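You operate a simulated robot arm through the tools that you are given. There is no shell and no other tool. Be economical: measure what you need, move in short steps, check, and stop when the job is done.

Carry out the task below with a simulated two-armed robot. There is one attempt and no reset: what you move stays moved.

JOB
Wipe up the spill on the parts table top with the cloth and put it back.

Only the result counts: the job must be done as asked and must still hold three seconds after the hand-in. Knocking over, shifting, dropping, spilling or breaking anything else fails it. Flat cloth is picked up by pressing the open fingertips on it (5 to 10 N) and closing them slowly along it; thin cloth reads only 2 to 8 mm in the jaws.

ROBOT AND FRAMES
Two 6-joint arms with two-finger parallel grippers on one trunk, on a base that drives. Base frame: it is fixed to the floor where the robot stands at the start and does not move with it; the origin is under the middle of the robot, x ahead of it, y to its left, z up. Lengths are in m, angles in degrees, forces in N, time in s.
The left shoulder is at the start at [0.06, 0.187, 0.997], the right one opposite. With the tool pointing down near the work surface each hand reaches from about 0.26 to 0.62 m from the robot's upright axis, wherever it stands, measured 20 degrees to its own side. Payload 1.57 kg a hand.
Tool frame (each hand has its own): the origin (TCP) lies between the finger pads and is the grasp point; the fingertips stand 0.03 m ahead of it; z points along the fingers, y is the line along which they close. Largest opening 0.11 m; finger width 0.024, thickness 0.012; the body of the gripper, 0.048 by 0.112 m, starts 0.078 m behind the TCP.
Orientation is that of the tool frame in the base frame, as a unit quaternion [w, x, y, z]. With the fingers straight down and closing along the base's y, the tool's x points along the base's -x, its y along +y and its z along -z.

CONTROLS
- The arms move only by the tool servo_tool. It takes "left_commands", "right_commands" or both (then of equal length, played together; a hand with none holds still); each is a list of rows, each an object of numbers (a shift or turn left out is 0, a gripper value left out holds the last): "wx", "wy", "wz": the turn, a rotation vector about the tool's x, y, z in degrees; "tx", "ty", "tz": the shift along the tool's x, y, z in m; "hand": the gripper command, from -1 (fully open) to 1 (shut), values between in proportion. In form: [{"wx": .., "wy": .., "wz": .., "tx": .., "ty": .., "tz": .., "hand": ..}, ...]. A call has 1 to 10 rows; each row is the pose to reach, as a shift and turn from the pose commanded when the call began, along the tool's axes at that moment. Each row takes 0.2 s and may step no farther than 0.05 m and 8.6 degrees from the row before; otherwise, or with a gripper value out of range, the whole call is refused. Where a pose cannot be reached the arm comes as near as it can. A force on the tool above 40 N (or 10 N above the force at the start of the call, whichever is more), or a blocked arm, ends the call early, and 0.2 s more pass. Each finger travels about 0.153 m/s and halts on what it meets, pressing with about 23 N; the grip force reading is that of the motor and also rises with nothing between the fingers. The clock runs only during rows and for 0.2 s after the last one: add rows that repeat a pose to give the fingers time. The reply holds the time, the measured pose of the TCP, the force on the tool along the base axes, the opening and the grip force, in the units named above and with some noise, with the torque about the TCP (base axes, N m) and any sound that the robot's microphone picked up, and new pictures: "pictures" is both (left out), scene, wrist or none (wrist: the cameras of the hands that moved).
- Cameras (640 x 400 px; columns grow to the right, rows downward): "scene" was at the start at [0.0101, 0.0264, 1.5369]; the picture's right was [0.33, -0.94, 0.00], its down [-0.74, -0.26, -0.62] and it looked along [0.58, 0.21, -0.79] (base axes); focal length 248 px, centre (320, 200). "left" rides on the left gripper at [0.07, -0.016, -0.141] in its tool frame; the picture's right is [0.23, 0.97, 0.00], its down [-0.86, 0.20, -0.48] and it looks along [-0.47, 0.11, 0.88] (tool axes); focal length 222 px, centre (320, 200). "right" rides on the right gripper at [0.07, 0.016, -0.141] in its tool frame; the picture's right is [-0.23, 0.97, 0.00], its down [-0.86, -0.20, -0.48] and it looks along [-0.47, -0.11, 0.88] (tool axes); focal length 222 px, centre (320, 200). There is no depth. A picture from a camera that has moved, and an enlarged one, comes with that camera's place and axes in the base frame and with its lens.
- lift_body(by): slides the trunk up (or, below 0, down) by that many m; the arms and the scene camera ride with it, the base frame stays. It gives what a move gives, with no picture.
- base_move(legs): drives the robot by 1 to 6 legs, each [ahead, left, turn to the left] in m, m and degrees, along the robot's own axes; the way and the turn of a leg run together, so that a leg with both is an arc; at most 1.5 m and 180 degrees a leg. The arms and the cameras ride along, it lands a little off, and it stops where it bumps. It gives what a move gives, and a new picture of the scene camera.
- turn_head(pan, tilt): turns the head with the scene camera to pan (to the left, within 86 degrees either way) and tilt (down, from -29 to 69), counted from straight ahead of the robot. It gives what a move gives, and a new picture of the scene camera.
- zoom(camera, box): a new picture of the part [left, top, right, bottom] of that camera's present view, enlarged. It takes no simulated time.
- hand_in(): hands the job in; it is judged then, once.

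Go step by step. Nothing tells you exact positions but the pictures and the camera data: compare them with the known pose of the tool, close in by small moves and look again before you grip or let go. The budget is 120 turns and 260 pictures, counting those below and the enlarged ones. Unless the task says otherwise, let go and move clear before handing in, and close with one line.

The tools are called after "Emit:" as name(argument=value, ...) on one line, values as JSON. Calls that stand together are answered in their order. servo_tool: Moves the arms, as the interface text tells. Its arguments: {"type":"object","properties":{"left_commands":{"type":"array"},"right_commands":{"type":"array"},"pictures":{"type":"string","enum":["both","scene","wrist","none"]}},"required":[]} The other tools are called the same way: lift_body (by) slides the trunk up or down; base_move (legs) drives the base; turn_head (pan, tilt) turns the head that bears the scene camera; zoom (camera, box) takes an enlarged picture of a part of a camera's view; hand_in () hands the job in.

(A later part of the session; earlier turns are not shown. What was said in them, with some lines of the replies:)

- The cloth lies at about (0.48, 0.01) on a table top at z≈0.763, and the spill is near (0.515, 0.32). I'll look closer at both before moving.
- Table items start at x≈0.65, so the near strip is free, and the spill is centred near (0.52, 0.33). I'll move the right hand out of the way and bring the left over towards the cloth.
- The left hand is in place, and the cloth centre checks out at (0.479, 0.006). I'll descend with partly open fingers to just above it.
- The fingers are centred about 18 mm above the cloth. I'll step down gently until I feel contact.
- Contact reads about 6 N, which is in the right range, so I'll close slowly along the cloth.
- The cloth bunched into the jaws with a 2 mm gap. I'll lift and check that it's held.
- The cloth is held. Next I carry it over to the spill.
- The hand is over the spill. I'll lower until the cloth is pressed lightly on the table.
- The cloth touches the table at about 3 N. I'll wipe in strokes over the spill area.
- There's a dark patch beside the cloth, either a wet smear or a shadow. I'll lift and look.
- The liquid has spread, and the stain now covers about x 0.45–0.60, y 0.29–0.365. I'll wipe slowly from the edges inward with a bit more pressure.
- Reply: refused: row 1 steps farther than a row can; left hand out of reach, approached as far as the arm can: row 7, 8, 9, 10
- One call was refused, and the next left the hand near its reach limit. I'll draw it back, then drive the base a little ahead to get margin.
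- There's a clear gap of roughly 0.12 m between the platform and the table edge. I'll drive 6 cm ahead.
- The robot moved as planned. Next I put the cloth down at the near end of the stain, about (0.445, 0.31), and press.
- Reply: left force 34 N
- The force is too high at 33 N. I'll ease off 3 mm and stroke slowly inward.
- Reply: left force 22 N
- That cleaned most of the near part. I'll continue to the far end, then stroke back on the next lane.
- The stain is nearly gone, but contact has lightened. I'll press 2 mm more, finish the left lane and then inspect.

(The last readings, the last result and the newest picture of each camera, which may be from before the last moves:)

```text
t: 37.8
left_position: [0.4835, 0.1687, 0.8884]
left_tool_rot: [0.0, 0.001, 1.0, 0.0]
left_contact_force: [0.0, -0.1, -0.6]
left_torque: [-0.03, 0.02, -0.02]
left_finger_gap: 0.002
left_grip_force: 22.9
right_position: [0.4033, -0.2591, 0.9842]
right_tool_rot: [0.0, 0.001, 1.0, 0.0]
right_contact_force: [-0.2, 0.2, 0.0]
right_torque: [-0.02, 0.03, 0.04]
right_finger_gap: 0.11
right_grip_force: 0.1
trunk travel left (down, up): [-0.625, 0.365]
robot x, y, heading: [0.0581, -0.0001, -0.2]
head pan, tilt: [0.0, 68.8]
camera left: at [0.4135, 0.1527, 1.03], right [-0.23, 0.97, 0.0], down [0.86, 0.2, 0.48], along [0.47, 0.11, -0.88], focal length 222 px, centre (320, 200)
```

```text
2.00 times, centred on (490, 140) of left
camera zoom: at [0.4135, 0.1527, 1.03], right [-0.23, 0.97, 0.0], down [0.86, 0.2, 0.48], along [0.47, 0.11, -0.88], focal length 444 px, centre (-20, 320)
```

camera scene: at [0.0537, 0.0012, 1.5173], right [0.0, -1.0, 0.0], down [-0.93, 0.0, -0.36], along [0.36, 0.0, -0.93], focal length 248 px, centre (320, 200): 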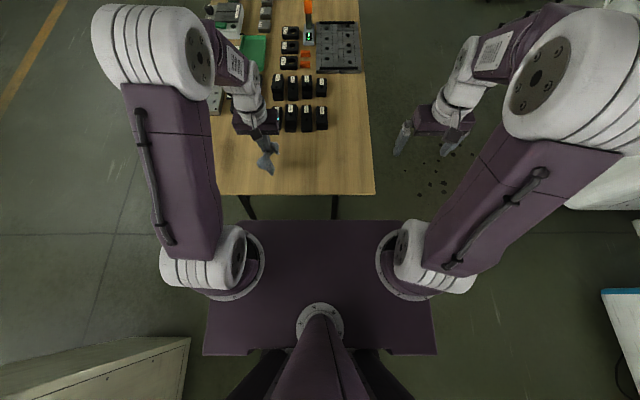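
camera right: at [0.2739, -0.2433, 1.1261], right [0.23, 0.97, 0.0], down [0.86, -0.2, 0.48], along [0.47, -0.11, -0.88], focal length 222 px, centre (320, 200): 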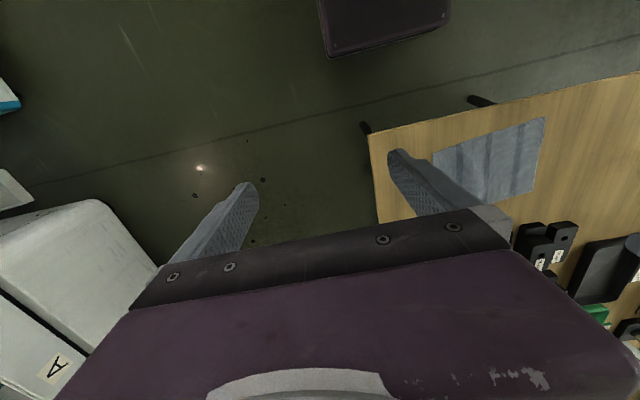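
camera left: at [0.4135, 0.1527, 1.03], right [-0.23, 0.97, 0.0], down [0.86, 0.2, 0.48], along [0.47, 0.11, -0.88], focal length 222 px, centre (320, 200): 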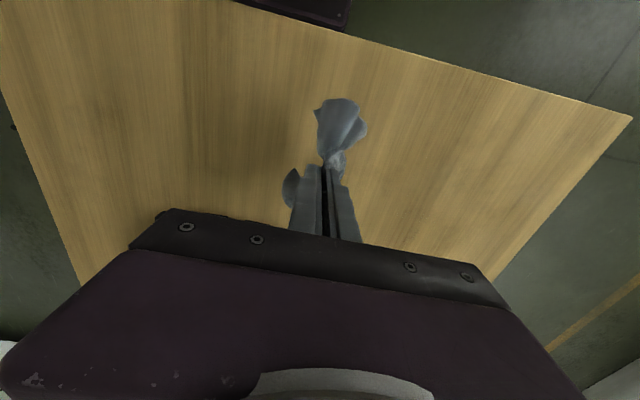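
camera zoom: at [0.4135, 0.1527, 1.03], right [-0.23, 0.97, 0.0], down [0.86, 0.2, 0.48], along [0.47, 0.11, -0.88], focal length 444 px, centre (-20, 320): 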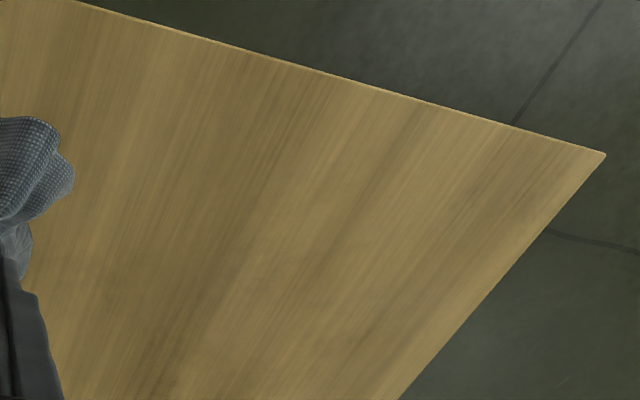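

The visible area is clean. I'll carry the cloth towards its home and look at the whole wiped area, including the far end, with the head camera.

Emit:
servo_tool(left_commands=[{"ty": -0.04}, {"ty": -0.08}, {"ty": -0.12}, {"ty": -0.16}, {"ty": -0.16}], pictures="wrist")

Emit:
turn_head(pan=25, tilt=55)

Emit:
zoom(camera="left", box=[370, 40, 640, 240])

```text
t: 39.0
left_position: [0.4843, 0.0136, 0.8912]
left_tool_rot: [-0.001, 0.002, 1.0, 0.0]
left_contact_force: [0.1, 0.1, -0.5]
left_torque: [-0.01, 0.02, -0.01]
left_finger_gap: 0.0021
left_grip_force: 22.9
right_position: [0.4016, -0.2582, 0.9843]
right_tool_rot: [0.0, 0.0, 1.0, 0.0]
right_contact_force: [-0.6, -0.5, -0.8]
right_torque: [-0.03, -0.04, -0.01]
right_finger_gap: 0.1099
right_grip_force: 0.1
trunk travel left (down, up): [-0.625, 0.365]
robot x, y, heading: [0.0567, 0.0023, 0.1]
head pan, tilt: [0.0, 68.8]
camera left: at [0.4145, -0.0028, 1.0333], right [-0.23, 0.97, 0.0], down [0.86, 0.2, 0.48], along [0.47, 0.11, -0.88], focal length 222 px, centre (320, 200)
```

left: 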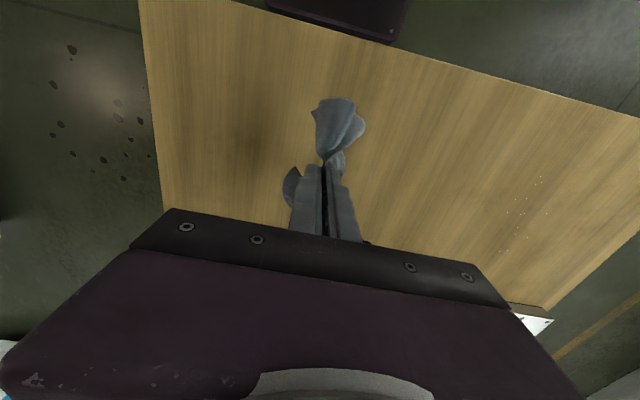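

```text
t: 39.9
left_position: [0.4849, 0.013, 0.8912]
left_tool_rot: [0.0, 0.001, 1.0, 0.0]
left_contact_force: [0.5, -0.4, -1.2]
left_torque: [0.01, 0.02, 0.0]
left_finger_gap: 0.0021
left_grip_force: 23.3
right_position: [0.402, -0.2595, 0.9838]
right_tool_rot: [0.0, 0.001, 1.0, 0.001]
right_contact_force: [0.0, 0.2, -0.7]
right_torque: [0.03, 0.02, -0.02]
right_finger_gap: 0.1101
right_grip_force: 0.0
trunk travel left (down, up): [-0.625, 0.365]
robot x, y, heading: [0.0618, 0.0009, -0.1]
head pan, tilt: [25.0, 55.0]
camera scene: at [0.0633, 0.0314, 1.5327], right [0.42, -0.91, 0.0], down [-0.74, -0.34, -0.57], along [0.52, 0.24, -0.82], focal length 248 px, centre (320, 200)
```

scene: 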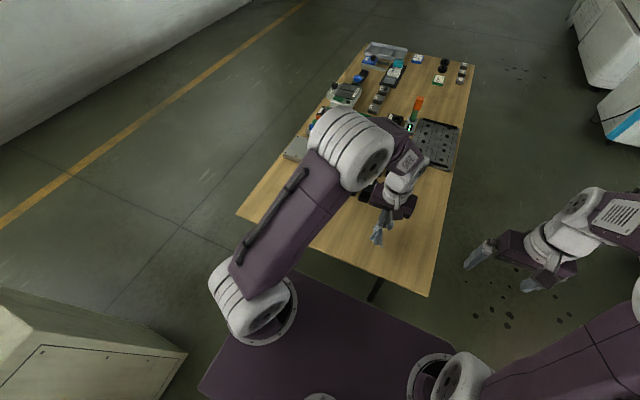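

```text
2.00 times, centred on (505, 140) of left
camera zoom: at [0.4145, -0.0032, 1.0334], right [-0.23, 0.97, 0.0], down [0.86, 0.2, 0.48], along [0.47, 0.11, -0.88], focal length 444 px, centre (-50, 320)
```

zoom: 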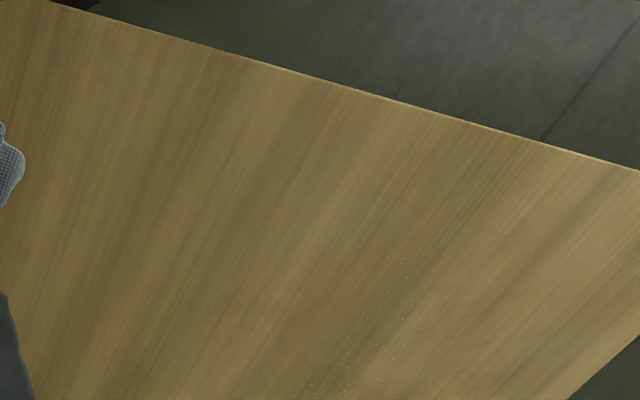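

Tiny glints remain in the wiped area, faint residual droplets at about x 0.45–0.56, y 0.29–0.36. I'll do a second pass with strokes across.

Emit:
servo_tool(left_commands=[{"tx": 0.01, "ty": 0.04}, {"tx": 0.02, "ty": 0.08}, {"tx": 0.03, "ty": 0.12}, {"tx": 0.045, "ty": 0.16}, {"tx": 0.045, "ty": 0.2}, {"tx": 0.045, "ty": 0.24}, {"tx": 0.045, "ty": 0.267}, {"tx": 0.045, "ty": 0.267, "tz": 0.045}, {"tx": 0.045, "ty": 0.267, "tz": 0.085}, {"tx": 0.045, "ty": 0.267, "tz": 0.097}], pictures="none")

```text
t: 42.1
left_position: [0.44, 0.2759, 0.7951]
left_tool_rot: [0.001, 0.002, 1.0, 0.0]
left_contact_force: [-0.3, -0.4, 1.6]
left_torque: [0.0, 0.01, 0.02]
left_finger_gap: 0.002
left_grip_force: 22.2
right_position: [0.4009, -0.2601, 0.9844]
right_tool_rot: [0.0, 0.001, 1.0, 0.001]
right_contact_force: [-0.7, -0.1, -0.3]
right_torque: [-0.03, -0.03, -0.02]
right_finger_gap: 0.1101
right_grip_force: 0.1
trunk travel left (down, up): [-0.625, 0.365]
robot x, y, heading: [0.0591, -0.0012, -0.1]
head pan, tilt: [25.0, 55.0]
```

Emit:
servo_tool(left_commands=[{"tz": 0.003}, {"ty": 0.035, "tz": 0.004}, {"ty": 0.07, "tz": 0.004}, {"ty": 0.105, "tz": 0.004}, {"ty": 0.105, "tx": -0.015, "tz": 0.004}, {"ty": 0.07, "tx": -0.015, "tz": 0.004}, {"ty": 0.035, "tx": -0.015, "tz": 0.004}, {"ty": 0.0, "tx": -0.015, "tz": 0.004}, {"ty": 0.0, "tx": -0.03, "tz": 0.004}, {"ty": 0.035, "tx": -0.03, "tz": 0.004}], pictures="none")

Emit:
servo_tool(left_commands=[{"ty": 0.035}, {"ty": 0.07}, {"ty": 0.07, "tx": -0.015}, {"ty": 0.035, "tx": -0.015}, {"ty": 0, "tx": -0.015}, {"ty": -0.035, "tx": -0.015}, {"ty": -0.035, "tx": -0.03}, {"ty": 0, "tx": -0.03}, {"ty": 0.035, "tx": -0.03}, {"ty": 0.07, "tx": -0.03}], pictures="none")

Emit:
servo_tool(left_commands=[{"tx": -0.015}, {"tx": -0.015, "ty": -0.035}, {"tx": -0.015, "ty": -0.07}, {"tx": -0.015, "ty": -0.105}, {"tx": -0.03, "ty": -0.105}, {"tx": -0.03, "ty": -0.07}, {"tx": -0.03, "ty": -0.035}, {"tx": -0.03, "ty": 0}, {"tx": -0.045, "ty": 0}, {"tx": -0.045, "ty": -0.035}], pictures="wrist")

```text
t: 43.2
left_position: [0.4434, 0.3784, 0.7916]
left_tool_rot: [0.001, 0.0, 1.0, 0.001]
left_contact_force: [-5.5, -7.7, 29.2]
left_torque: [-0.19, 0.15, 0.01]
left_finger_gap: 0.0021
left_grip_force: 23.2
right_position: [0.3997, -0.262, 0.9858]
right_tool_rot: [0.001, 0.001, 1.0, 0.001]
right_contact_force: [0.3, 0.5, 0.8]
right_torque: [-0.02, -0.01, -0.01]
right_finger_gap: 0.11
right_grip_force: 0.0
trunk travel left (down, up): [-0.625, 0.365]
robot x, y, heading: [0.0583, 0.0023, -0.1]
head pan, tilt: [25.0, 55.0]
stopped in row 5 (left hand): the force on the tool passed its limit at 48 N (the readings are from after the stop); the commanded pose is now the measured one
```

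```text
t: 43.6
left_position: [0.4462, 0.4137, 0.7909]
left_tool_rot: [0.002, 0.002, 1.0, 0.0]
left_contact_force: [-2.2, -8.4, 27.7]
left_torque: [-0.24, 0.02, 0.02]
left_finger_gap: 0.002
left_grip_force: 22.6
right_position: [0.3982, -0.2627, 0.9851]
right_tool_rot: [0.001, 0.002, 1.0, 0.0]
right_contact_force: [-0.2, 0.3, 0.0]
right_torque: [-0.01, -0.01, 0.03]
right_finger_gap: 0.1103
right_grip_force: 0.0
trunk travel left (down, up): [-0.625, 0.365]
robot x, y, heading: [0.0564, 0.0009, -0.3]
head pan, tilt: [25.0, 55.0]
stopped in row 2 (left hand): the force on the tool passed its limit at 43 N (the readings are from after the stop); the commanded pose is now the measured one
```

```text
t: 44.6
left_position: [0.4649, 0.3191, 0.7917]
left_tool_rot: [0.003, 0.001, 1.0, 0.002]
left_contact_force: [-5.2, 1.3, 20.8]
left_torque: [0.01, 0.06, 0.0]
left_finger_gap: 0.0022
left_grip_force: 22.9
right_position: [0.4, -0.2607, 0.9837]
right_tool_rot: [0.001, 0.0, 1.0, 0.0]
right_contact_force: [0.0, -0.3, 0.4]
right_torque: [0.05, 0.01, -0.01]
right_finger_gap: 0.1098
right_grip_force: 0.1
trunk travel left (down, up): [-0.625, 0.365]
robot x, y, heading: [0.0611, 0.0015, -0.2]
head pan, tilt: [25.0, 55.0]
stopped in row 5 (left hand): the force on the tool passed its limit at 42 N (the readings are from after the stop); the commanded pose is now the measured one
camera left: at [0.3944, 0.3014, 0.9327], right [-0.23, 0.97, 0.0], down [0.85, 0.2, 0.48], along [0.47, 0.11, -0.88], focal length 222 px, centre (320, 200)
```

left: 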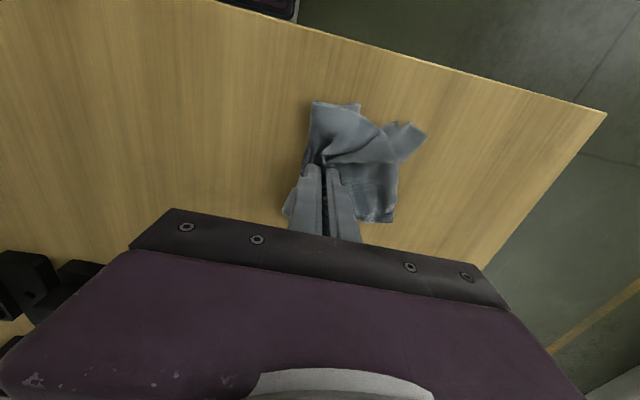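

I'm pressing too hard near the robot. I'll ease up 2.5 mm and continue the lanes one call at a time.

Emit:
servo_tool(left_commands=[{"tz": -0.0025}, {"tz": -0.0025, "ty": -0.035}, {"tz": -0.0025, "ty": -0.035, "tx": -0.015}, {"tz": -0.0025, "ty": 0, "tx": -0.015}, {"tz": -0.0025, "ty": 0.035, "tx": -0.015}, {"tz": -0.0025, "ty": 0.065, "tx": -0.015}, {"tz": -0.0025, "ty": 0.065, "tx": -0.03}, {"tz": -0.0025, "ty": 0.03, "tx": -0.03}, {"tz": -0.0025, "ty": 0, "tx": -0.03}, {"tz": -0.0025, "ty": -0.035, "tx": -0.03}], pictures="wrist")

```text
t: 46.8
left_position: [0.4934, 0.2837, 0.7917]
left_tool_rot: [0.005, 0.001, 1.0, 0.002]
left_contact_force: [0.0, 7.9, 22.6]
left_torque: [0.24, -0.03, 0.02]
left_finger_gap: 0.0022
left_grip_force: 22.9
right_position: [0.3999, -0.2608, 0.9846]
right_tool_rot: [0.001, 0.001, 1.0, 0.001]
right_contact_force: [0.5, 0.2, -0.5]
right_torque: [0.02, 0.0, -0.01]
right_finger_gap: 0.1099
right_grip_force: 0.1
trunk travel left (down, up): [-0.625, 0.365]
robot x, y, heading: [0.0586, -0.0004, -0.2]
head pan, tilt: [25.0, 55.0]
camera left: at [0.4221, 0.2658, 0.9325], right [-0.23, 0.97, 0.0], down [0.85, 0.2, 0.49], along [0.47, 0.11, -0.87], focal length 222 px, centre (320, 200)
```

left: 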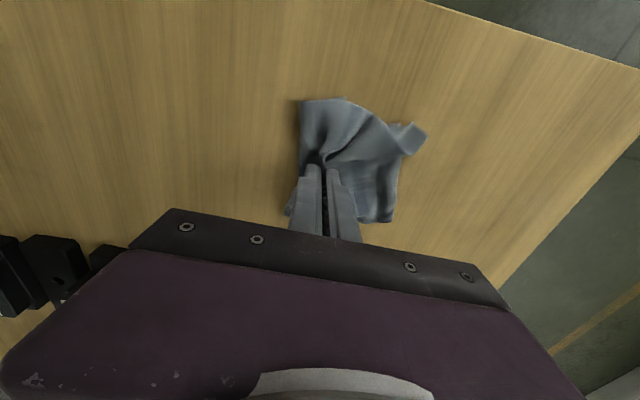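

Working well and contact is firm. I'll continue the lanes further out.

Emit:
servo_tool(left_commands=[{"tz": -0.001, "tx": -0.015}, {"tz": -0.001, "tx": -0.015, "ty": 0.035}, {"tz": -0.001, "tx": -0.015, "ty": 0.07}, {"tz": -0.001, "tx": -0.015, "ty": 0.1}, {"tz": -0.001, "tx": -0.03, "ty": 0.1}, {"tz": -0.001, "tx": -0.03, "ty": 0.065}, {"tz": -0.001, "tx": -0.03, "ty": 0.03}, {"tz": -0.001, "tx": -0.03, "ty": 0}, {"tz": -0.001, "tx": -0.045, "ty": 0}, {"tz": -0.001, "tx": -0.045, "ty": 0.035}], pictures="none")

```text
t: 49.0
left_position: [0.5424, 0.3185, 0.7938]
left_tool_rot: [0.001, 0.0, 1.0, -0.001]
left_contact_force: [0.1, 0.0, 0.5]
left_torque: [-0.06, -0.01, 0.01]
left_finger_gap: 0.002
left_grip_force: 23.2
right_position: [0.4014, -0.2583, 0.9841]
right_tool_rot: [0.0, 0.002, 1.0, -0.001]
right_contact_force: [0.3, -0.1, 0.1]
right_torque: [-0.04, 0.0, 0.02]
right_finger_gap: 0.11
right_grip_force: 0.0
trunk travel left (down, up): [-0.625, 0.365]
robot x, y, heading: [0.0622, 0.0015, -0.2]
head pan, tilt: [25.0, 55.0]
```

Emit:
servo_tool(left_commands=[{"tz": 0.003, "ty": 0}, {"tz": 0.0035, "ty": 0.035}, {"tz": 0.0035, "ty": 0.06}, {"tz": 0.0035, "ty": 0.06, "tx": -0.015}, {"tz": 0.0035, "ty": 0.025, "tx": -0.015}, {"tz": 0.0035, "ty": -0.01, "tx": -0.015}, {"tz": 0.0035, "ty": -0.035, "tx": -0.015}, {"tz": 0.0035, "ty": -0.035, "tx": -0.03}, {"tz": 0.0035, "ty": 0, "tx": -0.03}, {"tz": 0.0035, "ty": 0.035, "tx": -0.03}], pictures="none")

```text
t: 51.2
left_position: [0.5726, 0.3544, 0.792]
left_tool_rot: [0.003, 0.002, 1.0, 0.0]
left_contact_force: [0.3, -5.2, 13.4]
left_torque: [-0.18, -0.05, 0.0]
left_finger_gap: 0.0022
left_grip_force: 22.9
right_position: [0.4001, -0.2607, 0.9838]
right_tool_rot: [0.001, 0.002, 1.0, 0.0]
right_contact_force: [0.3, -0.7, 0.1]
right_torque: [0.02, -0.01, -0.04]
right_finger_gap: 0.1099
right_grip_force: 0.0
trunk travel left (down, up): [-0.625, 0.365]
robot x, y, heading: [0.0543, -0.0029, -0.2]
head pan, tilt: [25.0, 55.0]
```

One more far lane, then a return sweep to the near side with contact kept on.

Emit:
servo_tool(left_commands=[{"tx": -0.02}, {"tx": -0.02, "ty": -0.035}, {"tx": -0.02, "ty": -0.07}, {"tx": 0.0, "ty": -0.06}, {"tx": 0.02, "ty": -0.06}, {"tx": 0.04, "ty": -0.06, "tz": -0.0005}, {"tx": 0.06, "ty": -0.06, "tz": -0.001}, {"tx": 0.08, "ty": -0.06, "tz": -0.0015}, {"tx": 0.1, "ty": -0.06, "tz": -0.002}, {"tx": 0.12, "ty": -0.06, "tz": -0.002}], pictures="none")

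Emit:
servo_tool(left_commands=[{"ty": 0.02}, {"ty": 0.02, "tx": -0.025}, {"ty": 0.02, "tx": -0.05}, {"ty": 0.02, "tx": -0.075}, {"ty": 0.02, "tx": -0.1}, {"ty": 0.045, "tx": -0.1}, {"ty": 0.045, "tx": -0.075}, {"ty": 0.045, "tx": -0.05}, {"ty": 0.045, "tx": -0.025}, {"ty": 0.045, "tx": 0}], pictures="wrist")

```text
t: 53.4
left_position: [0.4496, 0.2941, 0.7931]
left_tool_rot: [0.0, 0.001, 1.0, 0.0]
left_contact_force: [0.4, 0.4, 0.3]
left_torque: [0.0, -0.01, 0.01]
left_finger_gap: 0.0019
left_grip_force: 23.0
right_position: [0.4019, -0.2598, 0.9839]
right_tool_rot: [-0.001, 0.002, 1.0, 0.0]
right_contact_force: [0.9, -0.1, -1.1]
right_torque: [-0.02, 0.01, 0.03]
right_finger_gap: 0.11
right_grip_force: 0.0
trunk travel left (down, up): [-0.625, 0.365]
robot x, y, heading: [0.0584, -0.0034, -0.2]
head pan, tilt: [25.0, 55.0]
```

```text
t: 55.6
left_position: [0.4501, 0.3409, 0.7921]
left_tool_rot: [0.002, 0.001, 1.0, 0.0]
left_contact_force: [2.8, -0.8, 7.3]
left_torque: [-0.04, -0.07, 0.0]
left_finger_gap: 0.0021
left_grip_force: 23.0
right_position: [0.4014, -0.2601, 0.9846]
right_tool_rot: [0.001, 0.002, 1.0, 0.0]
right_contact_force: [-0.1, -0.5, 0.1]
right_torque: [0.0, -0.04, 0.0]
right_finger_gap: 0.1097
right_grip_force: 0.0
trunk travel left (down, up): [-0.625, 0.365]
robot x, y, heading: [0.058, 0.0007, -0.0]
head pan, tilt: [25.0, 55.0]
camera left: at [0.3803, 0.3241, 0.9334], right [-0.22, 0.97, 0.0], down [0.85, 0.2, 0.48], along [0.47, 0.11, -0.88], focal length 222 px, centre (320, 200)
```

left: 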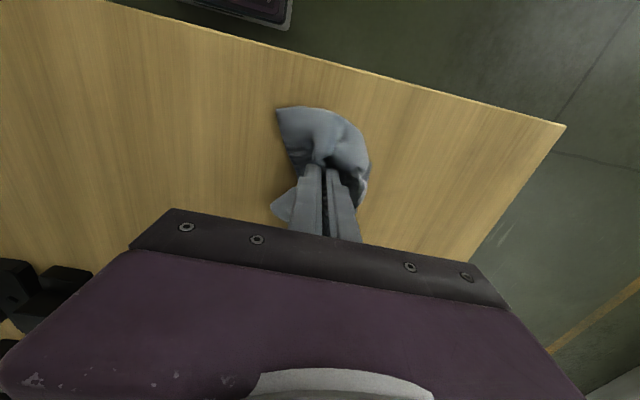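

Now I'll lift and return to the viewpoint over the cloth's home, where the glints showed before.

Emit:
servo_tool(left_commands=[{"tz": -0.04}, {"tz": -0.08}, {"tz": -0.1, "ty": -0.04, "tx": -0.01}, {"tz": -0.1, "ty": -0.08, "tx": -0.02}, {"tz": -0.1, "ty": -0.12, "tx": -0.03}, {"tz": -0.1, "ty": -0.16, "tx": -0.033}, {"tz": -0.1, "ty": -0.2, "tx": -0.033}, {"tz": -0.1, "ty": -0.24, "tx": -0.033}, {"tz": -0.1, "ty": -0.28, "tx": -0.033}, {"tz": -0.1, "ty": -0.32, "tx": -0.033}], pictures="wrist")

Emit:
zoom(camera="left", box=[420, 120, 640, 260])

Emit:
zoom(camera="scene", box=[220, 120, 380, 250])

```text
t: 57.8
left_position: [0.487, 0.0171, 0.8897]
left_tool_rot: [0.001, 0.001, 1.0, 0.001]
left_contact_force: [0.0, -0.6, 0.3]
left_torque: [0.0, 0.01, 0.03]
left_finger_gap: 0.002
left_grip_force: 23.6
right_position: [0.4023, -0.2603, 0.9832]
right_tool_rot: [0.0, 0.001, 1.0, 0.001]
right_contact_force: [-0.2, 0.3, -1.3]
right_torque: [-0.02, 0.01, 0.03]
right_finger_gap: 0.11
right_grip_force: 0.0
trunk travel left (down, up): [-0.625, 0.365]
robot x, y, heading: [0.0649, 0.0045, 0.1]
head pan, tilt: [25.0, 55.0]
camera left: at [0.4165, -0.0001, 1.0308], right [-0.23, 0.97, 0.0], down [0.85, 0.2, 0.48], along [0.47, 0.11, -0.88], focal length 222 px, centre (320, 200)
```

left: 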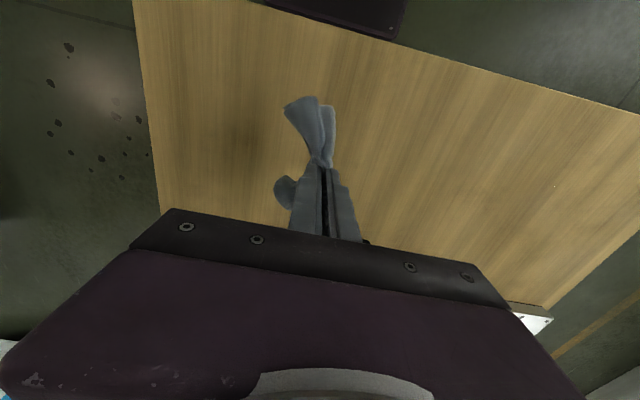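

```text
2.86 times, centred on (530, 190) of left
camera zoom: at [0.4165, -0.0001, 1.0308], right [-0.23, 0.97, 0.0], down [0.85, 0.2, 0.48], along [0.47, 0.11, -0.88], focal length 635 px, centre (-280, 229)
```

zoom: 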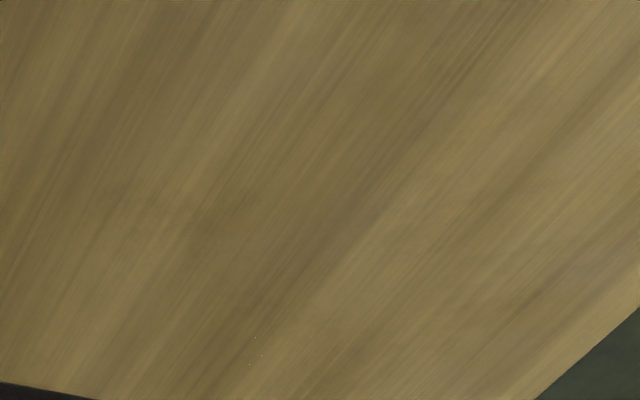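

```text
3.08 times, centred on (300, 185) of scene
camera zoom: at [0.0637, 0.0299, 1.5328], right [0.42, -0.91, 0.0], down [-0.74, -0.34, -0.57], along [0.52, 0.24, -0.82], focal length 763 px, centre (382, 246)
```

zoom: 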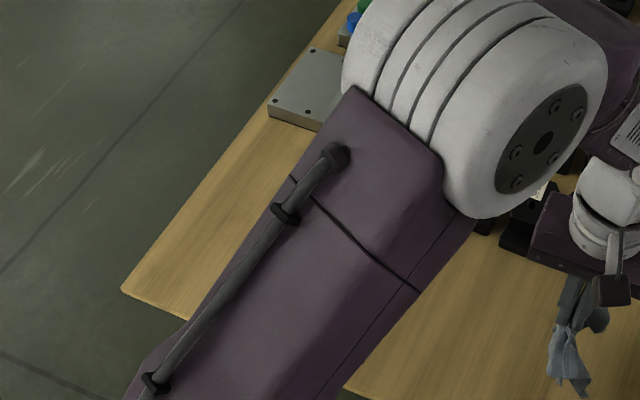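

The table looks clean now. I'll set the cloth back at its original centre (0.479, 0.006), lowering it slowly.

Emit:
servo_tool(left_commands=[{"tx": 0.007, "ty": -0.011}, {"tx": 0.007, "ty": -0.011, "tz": 0.03}, {"tx": 0.007, "ty": -0.011, "tz": 0.05}, {"tx": 0.007, "ty": -0.011, "tz": 0.065}, {"tx": 0.007, "ty": -0.011, "tz": 0.08}, {"tx": 0.007, "ty": -0.011, "tz": 0.09}, {"tx": 0.007, "ty": -0.011, "tz": 0.095}, {"tx": 0.007, "ty": -0.011, "tz": 0.095}])

```text
t: 59.6
left_position: [0.4762, 0.009, 0.7948]
left_tool_rot: [0.002, 0.001, 1.0, 0.0]
left_contact_force: [0.0, -0.2, 1.8]
left_torque: [-0.01, 0.0, 0.0]
left_finger_gap: 0.0019
left_grip_force: 23.4
right_position: [0.4022, -0.259, 0.9836]
right_tool_rot: [0.0, 0.002, 1.0, -0.001]
right_contact_force: [0.8, -0.1, -1.2]
right_torque: [-0.01, 0.03, 0.02]
right_finger_gap: 0.1101
right_grip_force: 0.1
trunk travel left (down, up): [-0.625, 0.365]
robot x, y, heading: [0.0598, -0.0015, -0.2]
head pan, tilt: [25.0, 55.0]
camera scene: at [0.0633, 0.0314, 1.5328], right [0.42, -0.91, 0.0], down [-0.74, -0.34, -0.57], along [0.52, 0.24, -0.82], focal length 248 px, centre (320, 200)
camera left: at [0.4064, -0.0083, 0.936], right [-0.23, 0.97, 0.0], down [0.85, 0.2, 0.48], along [0.47, 0.11, -0.88], focal length 222 px, centre (320, 200)
```

scene: 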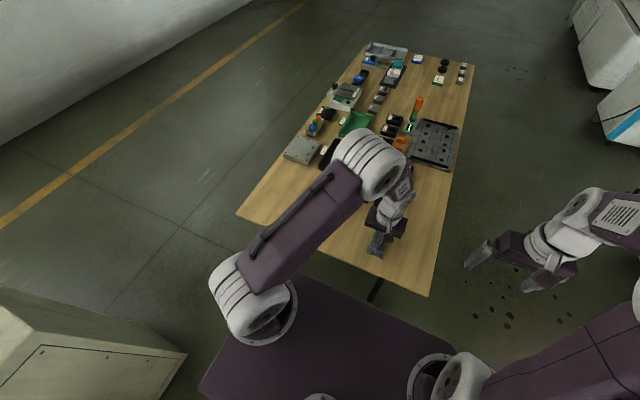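
left: 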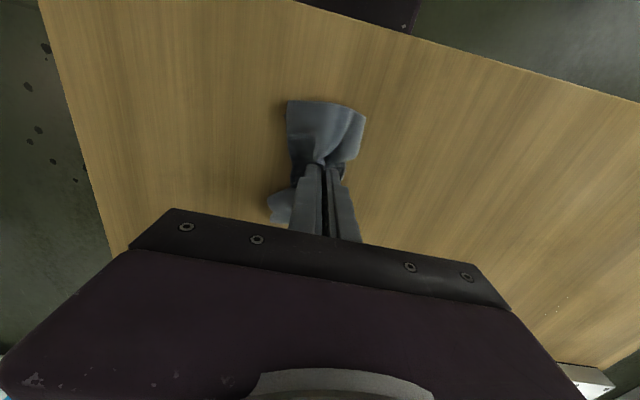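

A few glints show near (560, 305) from this angle, so I'll check them while the cloth is still in the hand.

Emit:
zoom(camera="left", box=[500, 240, 640, 340])

```text
4.00 times, centred on (570, 290) of left
camera zoom: at [0.4064, -0.0083, 0.936], right [-0.23, 0.97, 0.0], down [0.85, 0.2, 0.48], along [0.47, 0.11, -0.88], focal length 888 px, centre (-680, -160)
```

zoom: 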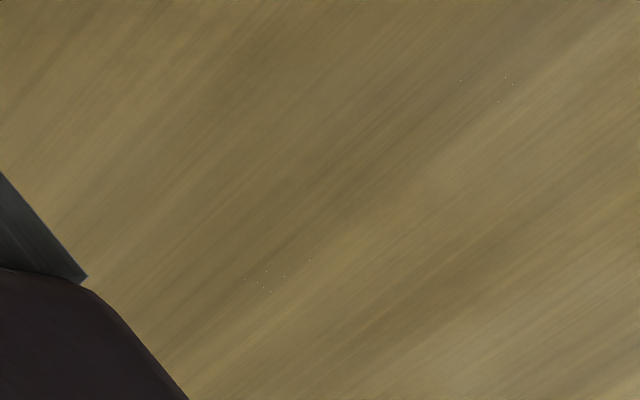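

Two tiny residual spots remain, at about (0.58, 0.326) and (0.50, 0.328). I'll make one more pass along that lane before putting the cloth down.

Emit:
servo_tool(left_commands=[{"tz": -0.045}, {"tz": -0.09}, {"tz": -0.09, "ty": 0.045}, {"tz": -0.09, "ty": 0.09}, {"tz": -0.09, "ty": 0.135}, {"tz": -0.09, "ty": 0.18}, {"tz": -0.09, "ty": 0.225}, {"tz": -0.09, "ty": 0.27}, {"tz": -0.09, "ty": 0.312, "tx": 0.01}, {"tz": -0.09, "ty": 0.312, "tx": 0.01}], pictures="none")

Emit:
servo_tool(left_commands=[{"tz": 0.04}, {"tz": 0.075}, {"tz": 0.088}, {"tz": 0.092}, {"tz": 0.092}], pictures="none")

```text
t: 61.8
left_position: [0.4675, 0.3198, 0.8833]
left_tool_rot: [0.001, 0.001, 1.0, 0.0]
left_contact_force: [0.5, 0.3, 0.0]
left_torque: [0.0, 0.04, -0.01]
left_finger_gap: 0.0019
left_grip_force: 22.8
right_position: [0.4011, -0.2604, 0.9831]
right_tool_rot: [0.0, 0.002, 1.0, 0.0]
right_contact_force: [-0.5, 0.1, 0.2]
right_torque: [0.01, -0.02, 0.03]
right_finger_gap: 0.1097
right_grip_force: 0.2
trunk travel left (down, up): [-0.625, 0.365]
robot x, y, heading: [0.0618, 0.0004, -0.4]
head pan, tilt: [25.0, 55.0]
```

```text
t: 63.0
left_position: [0.4681, 0.3212, 0.7933]
left_tool_rot: [0.001, 0.001, 1.0, 0.0]
left_contact_force: [0.4, 0.7, 1.6]
left_torque: [0.06, 0.0, 0.01]
left_finger_gap: 0.0022
left_grip_force: 23.5
right_position: [0.4006, -0.2605, 0.9844]
right_tool_rot: [-0.001, 0.002, 1.0, 0.0]
right_contact_force: [0.4, 0.9, 0.0]
right_torque: [-0.02, -0.02, -0.01]
right_finger_gap: 0.1102
right_grip_force: 0.0
trunk travel left (down, up): [-0.625, 0.365]
robot x, y, heading: [0.0582, 0.0007, -0.2]
head pan, tilt: [25.0, 55.0]
```

Emit:
servo_tool(left_commands=[{"tz": 0.003}, {"tz": 0.003, "tx": -0.02}, {"tz": 0.003, "tx": -0.04}, {"tz": 0.003, "tx": -0.06}, {"tz": 0.0035, "tx": -0.08}, {"tz": 0.004, "tx": -0.1}, {"tz": 0.004, "tx": -0.12}, {"tz": 0.004, "tx": -0.14}, {"tz": 0.004, "tx": -0.14, "ty": 0.012}, {"tz": 0.004, "tx": -0.12, "ty": 0.012}], pictures="none")

Emit:
servo_tool(left_commands=[{"tx": 0.02}, {"tx": 0.04}, {"tx": 0.06}, {"tx": 0.08, "tz": -0.0005}, {"tx": 0.1, "tz": -0.001}, {"tx": 0.12, "tz": -0.001}, {"tx": 0.12, "ty": -0.022, "tz": -0.001}, {"tx": 0.1, "ty": -0.022, "tz": -0.001}, {"tx": 0.08, "ty": -0.022}, {"tx": 0.06, "ty": -0.022}], pictures="none")

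Emit:
servo_tool(left_commands=[{"tx": -0.02}, {"tx": -0.04}, {"tx": -0.06}, {"tx": -0.08}, {"tx": -0.08, "ty": 0.012}, {"tx": -0.06, "ty": 0.017}, {"tx": -0.04, "ty": 0.012}, {"tx": -0.02, "ty": 0.017}, {"tx": 0, "ty": 0.012}, {"tx": 0.02, "ty": 0.017}], pictures="wrist")

```text
t: 65.2
left_position: [0.5864, 0.3308, 0.7926]
left_tool_rot: [0.004, 0.001, 1.0, 0.001]
left_contact_force: [4.1, 0.5, 9.1]
left_torque: [0.03, -0.17, -0.03]
left_finger_gap: 0.0022
left_grip_force: 22.7
right_position: [0.4007, -0.2593, 0.9837]
right_tool_rot: [0.001, 0.002, 1.0, 0.0]
right_contact_force: [-0.2, -0.7, 0.8]
right_torque: [-0.01, -0.01, 0.01]
right_finger_gap: 0.11
right_grip_force: 0.1
trunk travel left (down, up): [-0.625, 0.365]
robot x, y, heading: [0.0608, -0.0001, -0.2]
head pan, tilt: [25.0, 55.0]
```

```text
t: 67.4
left_position: [0.526, 0.3099, 0.7919]
left_tool_rot: [0.002, 0.002, 1.0, 0.001]
left_contact_force: [-4.6, 0.2, 11.1]
left_torque: [-0.02, 0.11, -0.04]
left_finger_gap: 0.0019
left_grip_force: 22.3
right_position: [0.4002, -0.2606, 0.9846]
right_tool_rot: [0.001, 0.002, 1.0, 0.0]
right_contact_force: [0.6, 0.8, 0.7]
right_torque: [-0.02, 0.0, -0.04]
right_finger_gap: 0.1102
right_grip_force: 0.1
trunk travel left (down, up): [-0.625, 0.365]
robot x, y, heading: [0.0563, -0.0011, -0.1]
head pan, tilt: [25.0, 55.0]
```

```text
t: 69.6
left_position: [0.5043, 0.3272, 0.7912]
left_tool_rot: [0.002, 0.001, 1.0, 0.0]
left_contact_force: [0.9, -0.9, 4.9]
left_torque: [-0.01, -0.03, 0.0]
left_finger_gap: 0.0018
left_grip_force: 23.0
right_position: [0.4014, -0.2598, 0.9844]
right_tool_rot: [0.0, 0.003, 1.0, 0.0]
right_contact_force: [-0.2, 0.2, -0.4]
right_torque: [-0.01, 0.01, 0.03]
right_finger_gap: 0.1099
right_grip_force: 0.0
trunk travel left (down, up): [-0.625, 0.365]
robot x, y, heading: [0.0595, -0.0002, -0.1]
head pan, tilt: [25.0, 55.0]
camera left: at [0.4339, 0.31, 0.9331], right [-0.22, 0.97, 0.0], down [0.85, 0.2, 0.48], along [0.47, 0.11, -0.88], focal length 222 px, centre (320, 200)
```

left: 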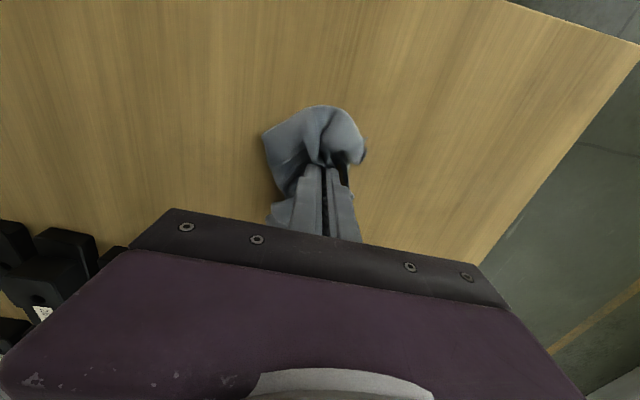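

Now I'll take the cloth back to its place and check the same low viewpoint again.

Emit:
servo_tool(left_commands=[{"tz": -0.045}, {"tz": -0.09}, {"tz": -0.09, "ty": -0.045}, {"tz": -0.09, "ty": -0.09}, {"tz": -0.09, "ty": -0.135}, {"tz": -0.09, "ty": -0.18}, {"tz": -0.09, "ty": -0.225}, {"tz": -0.09, "ty": -0.27, "tx": 0.01}, {"tz": -0.09, "ty": -0.315, "tx": 0.024}, {"tz": -0.09, "ty": -0.32, "tx": 0.024}], pictures="none")

Emit:
servo_tool(left_commands=[{"tz": 0.03}, {"tz": 0.05}, {"tz": 0.065}, {"tz": 0.078}, {"tz": 0.086}, {"tz": 0.086}], pictures="wrist")

Emit:
zoom(camera="left", box=[500, 240, 640, 340])

```text
t: 71.8
left_position: [0.4814, 0.0058, 0.8786]
left_tool_rot: [0.002, 0.001, 1.0, 0.0]
left_contact_force: [0.1, -0.1, 0.2]
left_torque: [0.0, -0.02, 0.0]
left_finger_gap: 0.0019
left_grip_force: 23.1
right_position: [0.4012, -0.2586, 0.9841]
right_tool_rot: [0.0, 0.002, 1.0, 0.0]
right_contact_force: [0.9, 0.0, -0.4]
right_torque: [0.0, 0.01, 0.04]
right_finger_gap: 0.1099
right_grip_force: 0.1
trunk travel left (down, up): [-0.625, 0.365]
robot x, y, heading: [0.0611, 0.0005, -0.2]
head pan, tilt: [25.0, 55.0]
```

```text
t: 73.2
left_position: [0.4824, 0.0075, 0.793]
left_tool_rot: [0.002, 0.001, 1.0, 0.0]
left_contact_force: [0.8, -1.2, 2.0]
left_torque: [0.02, 0.02, 0.0]
left_finger_gap: 0.002
left_grip_force: 22.9
right_position: [0.402, -0.2602, 0.9835]
right_tool_rot: [0.0, 0.002, 1.0, 0.0]
right_contact_force: [0.6, -0.4, 0.2]
right_torque: [-0.01, -0.04, -0.01]
right_finger_gap: 0.1096
right_grip_force: 0.0
trunk travel left (down, up): [-0.625, 0.365]
robot x, y, heading: [0.0611, 0.0004, -0.1]
head pan, tilt: [25.0, 55.0]
camera left: at [0.4122, -0.0098, 0.935], right [-0.23, 0.97, 0.0], down [0.85, 0.2, 0.48], along [0.47, 0.11, -0.88], focal length 222 px, centre (320, 200)
```

left: 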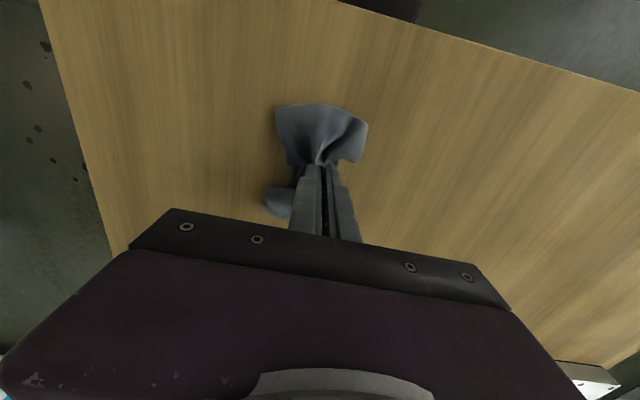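

```text
4.00 times, centred on (570, 290) of left
camera zoom: at [0.4122, -0.0098, 0.935], right [-0.23, 0.97, 0.0], down [0.85, 0.2, 0.48], along [0.47, 0.11, -0.88], focal length 888 px, centre (-680, -160)
```

zoom: 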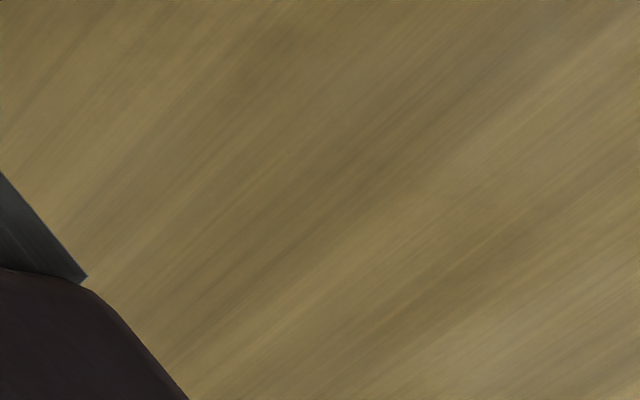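

No glints left. I'll now release the cloth slowly at its original place and rise.

Emit:
servo_tool(left_commands=[{"hand": 0.9}, {"hand": 0.8}, {"hand": 0.65}, {"hand": 0.5}, {"hand": 0.3, "tz": -0.003}, {"hand": 0.3, "tz": -0.01}, {"hand": 0.3, "tz": -0.04}, {"hand": 0.3, "tz": -0.08}, {"hand": 0.3, "tz": -0.12}, {"hand": 0.3, "tz": -0.14}])

```text
t: 75.4
left_position: [0.4817, 0.0085, 0.9359]
left_tool_rot: [0.002, 0.001, 1.0, 0.0]
left_contact_force: [-0.1, 0.3, 0.3]
left_torque: [0.01, 0.02, -0.01]
left_finger_gap: 0.0386
left_grip_force: 0.1
right_position: [0.402, -0.2596, 0.9848]
right_tool_rot: [-0.001, 0.002, 1.0, 0.0]
right_contact_force: [0.2, 0.0, -0.1]
right_torque: [-0.01, 0.0, 0.01]
right_finger_gap: 0.1104
right_grip_force: 0.0
trunk travel left (down, up): [-0.625, 0.365]
robot x, y, heading: [0.0606, 0.0006, -0.5]
head pan, tilt: [25.0, 55.0]
camera scene: at [0.0632, 0.0314, 1.5327], right [0.42, -0.91, 0.0], down [-0.74, -0.34, -0.57], along [0.52, 0.24, -0.82], focal length 248 px, centre (320, 200)
camera left: at [0.4114, -0.0079, 1.0768], right [-0.23, 0.97, 0.0], down [0.85, 0.2, 0.48], along [0.47, 0.11, -0.88], focal length 222 px, centre (320, 200)
```

scene: 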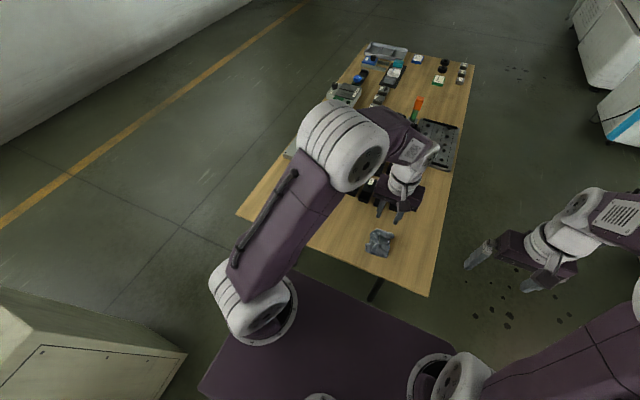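
left: 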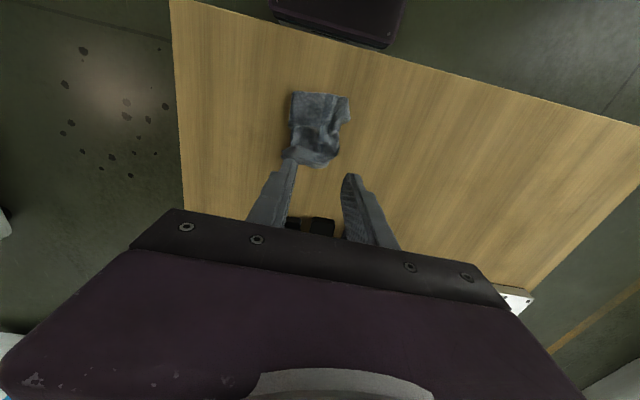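

The cloth lies at about (0.473, 0.003), right on its original place. I'll move the left hand clear and take a final look.

Emit:
servo_tool(left_commands=[{"tz": -0.03, "tx": 0.03}, {"tz": -0.04, "tx": 0.06, "ty": 0.03}, {"tz": -0.04, "tx": 0.08, "ty": 0.07}, {"tz": -0.04, "tx": 0.08, "ty": 0.11}, {"tz": -0.04, "tx": 0.08, "ty": 0.15}, {"tz": -0.04, "tx": 0.08, "ty": 0.19}, {"tz": -0.04, "tx": 0.08, "ty": 0.23}, {"tz": -0.04, "tx": 0.08, "ty": 0.27}, {"tz": -0.04, "tx": 0.08, "ty": 0.31}, {"tz": -0.04, "tx": 0.08, "ty": 0.35}])

Emit:
zoom(camera="scene", box=[220, 120, 460, 300])

Emit:
zoom(camera="left", box=[60, 40, 380, 240])

```text
t: 77.6
left_position: [0.4032, 0.3601, 0.9737]
left_tool_rot: [0.002, 0.001, 1.0, 0.001]
left_contact_force: [-0.5, 0.4, -0.4]
left_torque: [0.0, -0.01, 0.0]
left_finger_gap: 0.0382
left_grip_force: 0.1
right_position: [0.4014, -0.2583, 0.9837]
right_tool_rot: [0.0, 0.002, 1.0, -0.001]
right_contact_force: [-0.4, 0.7, -0.7]
right_torque: [-0.03, 0.0, 0.01]
right_finger_gap: 0.1097
right_grip_force: 0.1
trunk travel left (down, up): [-0.625, 0.365]
robot x, y, heading: [0.0588, 0.0032, -0.3]
head pan, tilt: [25.0, 55.0]
camera scene: at [0.0638, 0.0331, 1.5327], right [0.42, -0.91, 0.0], down [-0.74, -0.34, -0.57], along [0.52, 0.24, -0.82], focal length 248 px, centre (320, 200)
camera left: at [0.3322, 0.3435, 1.1154], right [-0.22, 0.97, 0.0], down [0.85, 0.2, 0.48], along [0.47, 0.11, -0.88], focal length 222 px, centre (320, 200)
```

scene: 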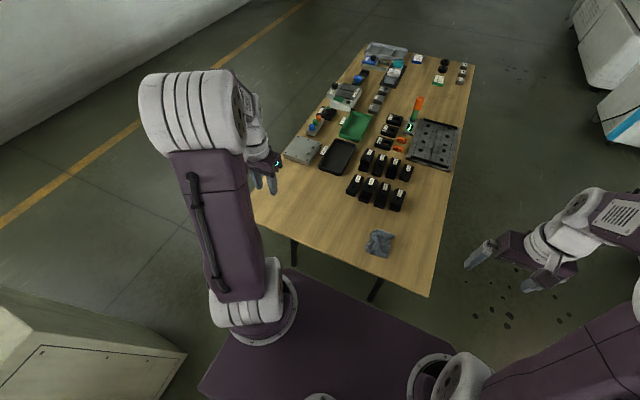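
left: 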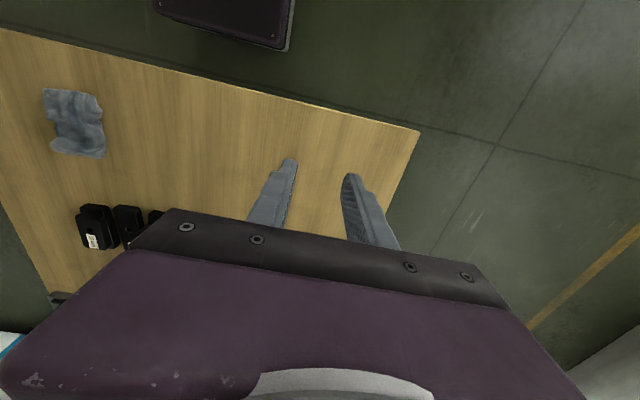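

```text
2.22 times, centred on (340, 210) of scene
camera zoom: at [0.0638, 0.0331, 1.5327], right [0.42, -0.91, 0.0], down [-0.74, -0.34, -0.57], along [0.52, 0.24, -0.82], focal length 551 px, centre (276, 178)
```

zoom: 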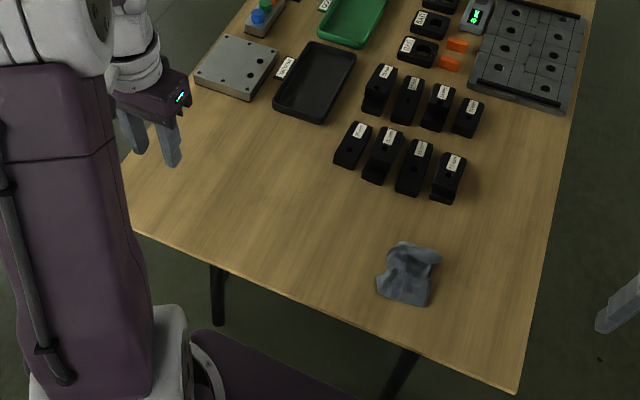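

```text
2.00 times, centred on (220, 140) of left
camera zoom: at [0.3322, 0.3435, 1.1154], right [-0.22, 0.97, 0.0], down [0.85, 0.2, 0.48], along [0.47, 0.11, -0.88], focal length 444 px, centre (520, 320)
```

zoom: 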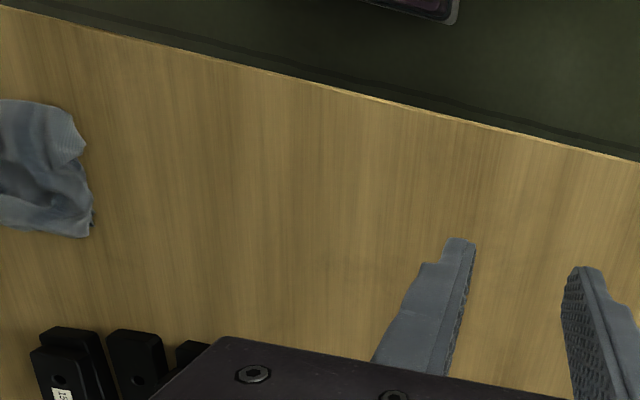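

The table is clean, the cloth is back on its spot and everything else is where it was, so I'm handing in.

Emit:
hand_in()

```text
The job is handed in.
```

I wiped up the spill and put the cloth back where it was. It is crumpled now, not laid flat as it was at the start. The final pictures show no wet marks left on the table, and nothing else on it looks moved.
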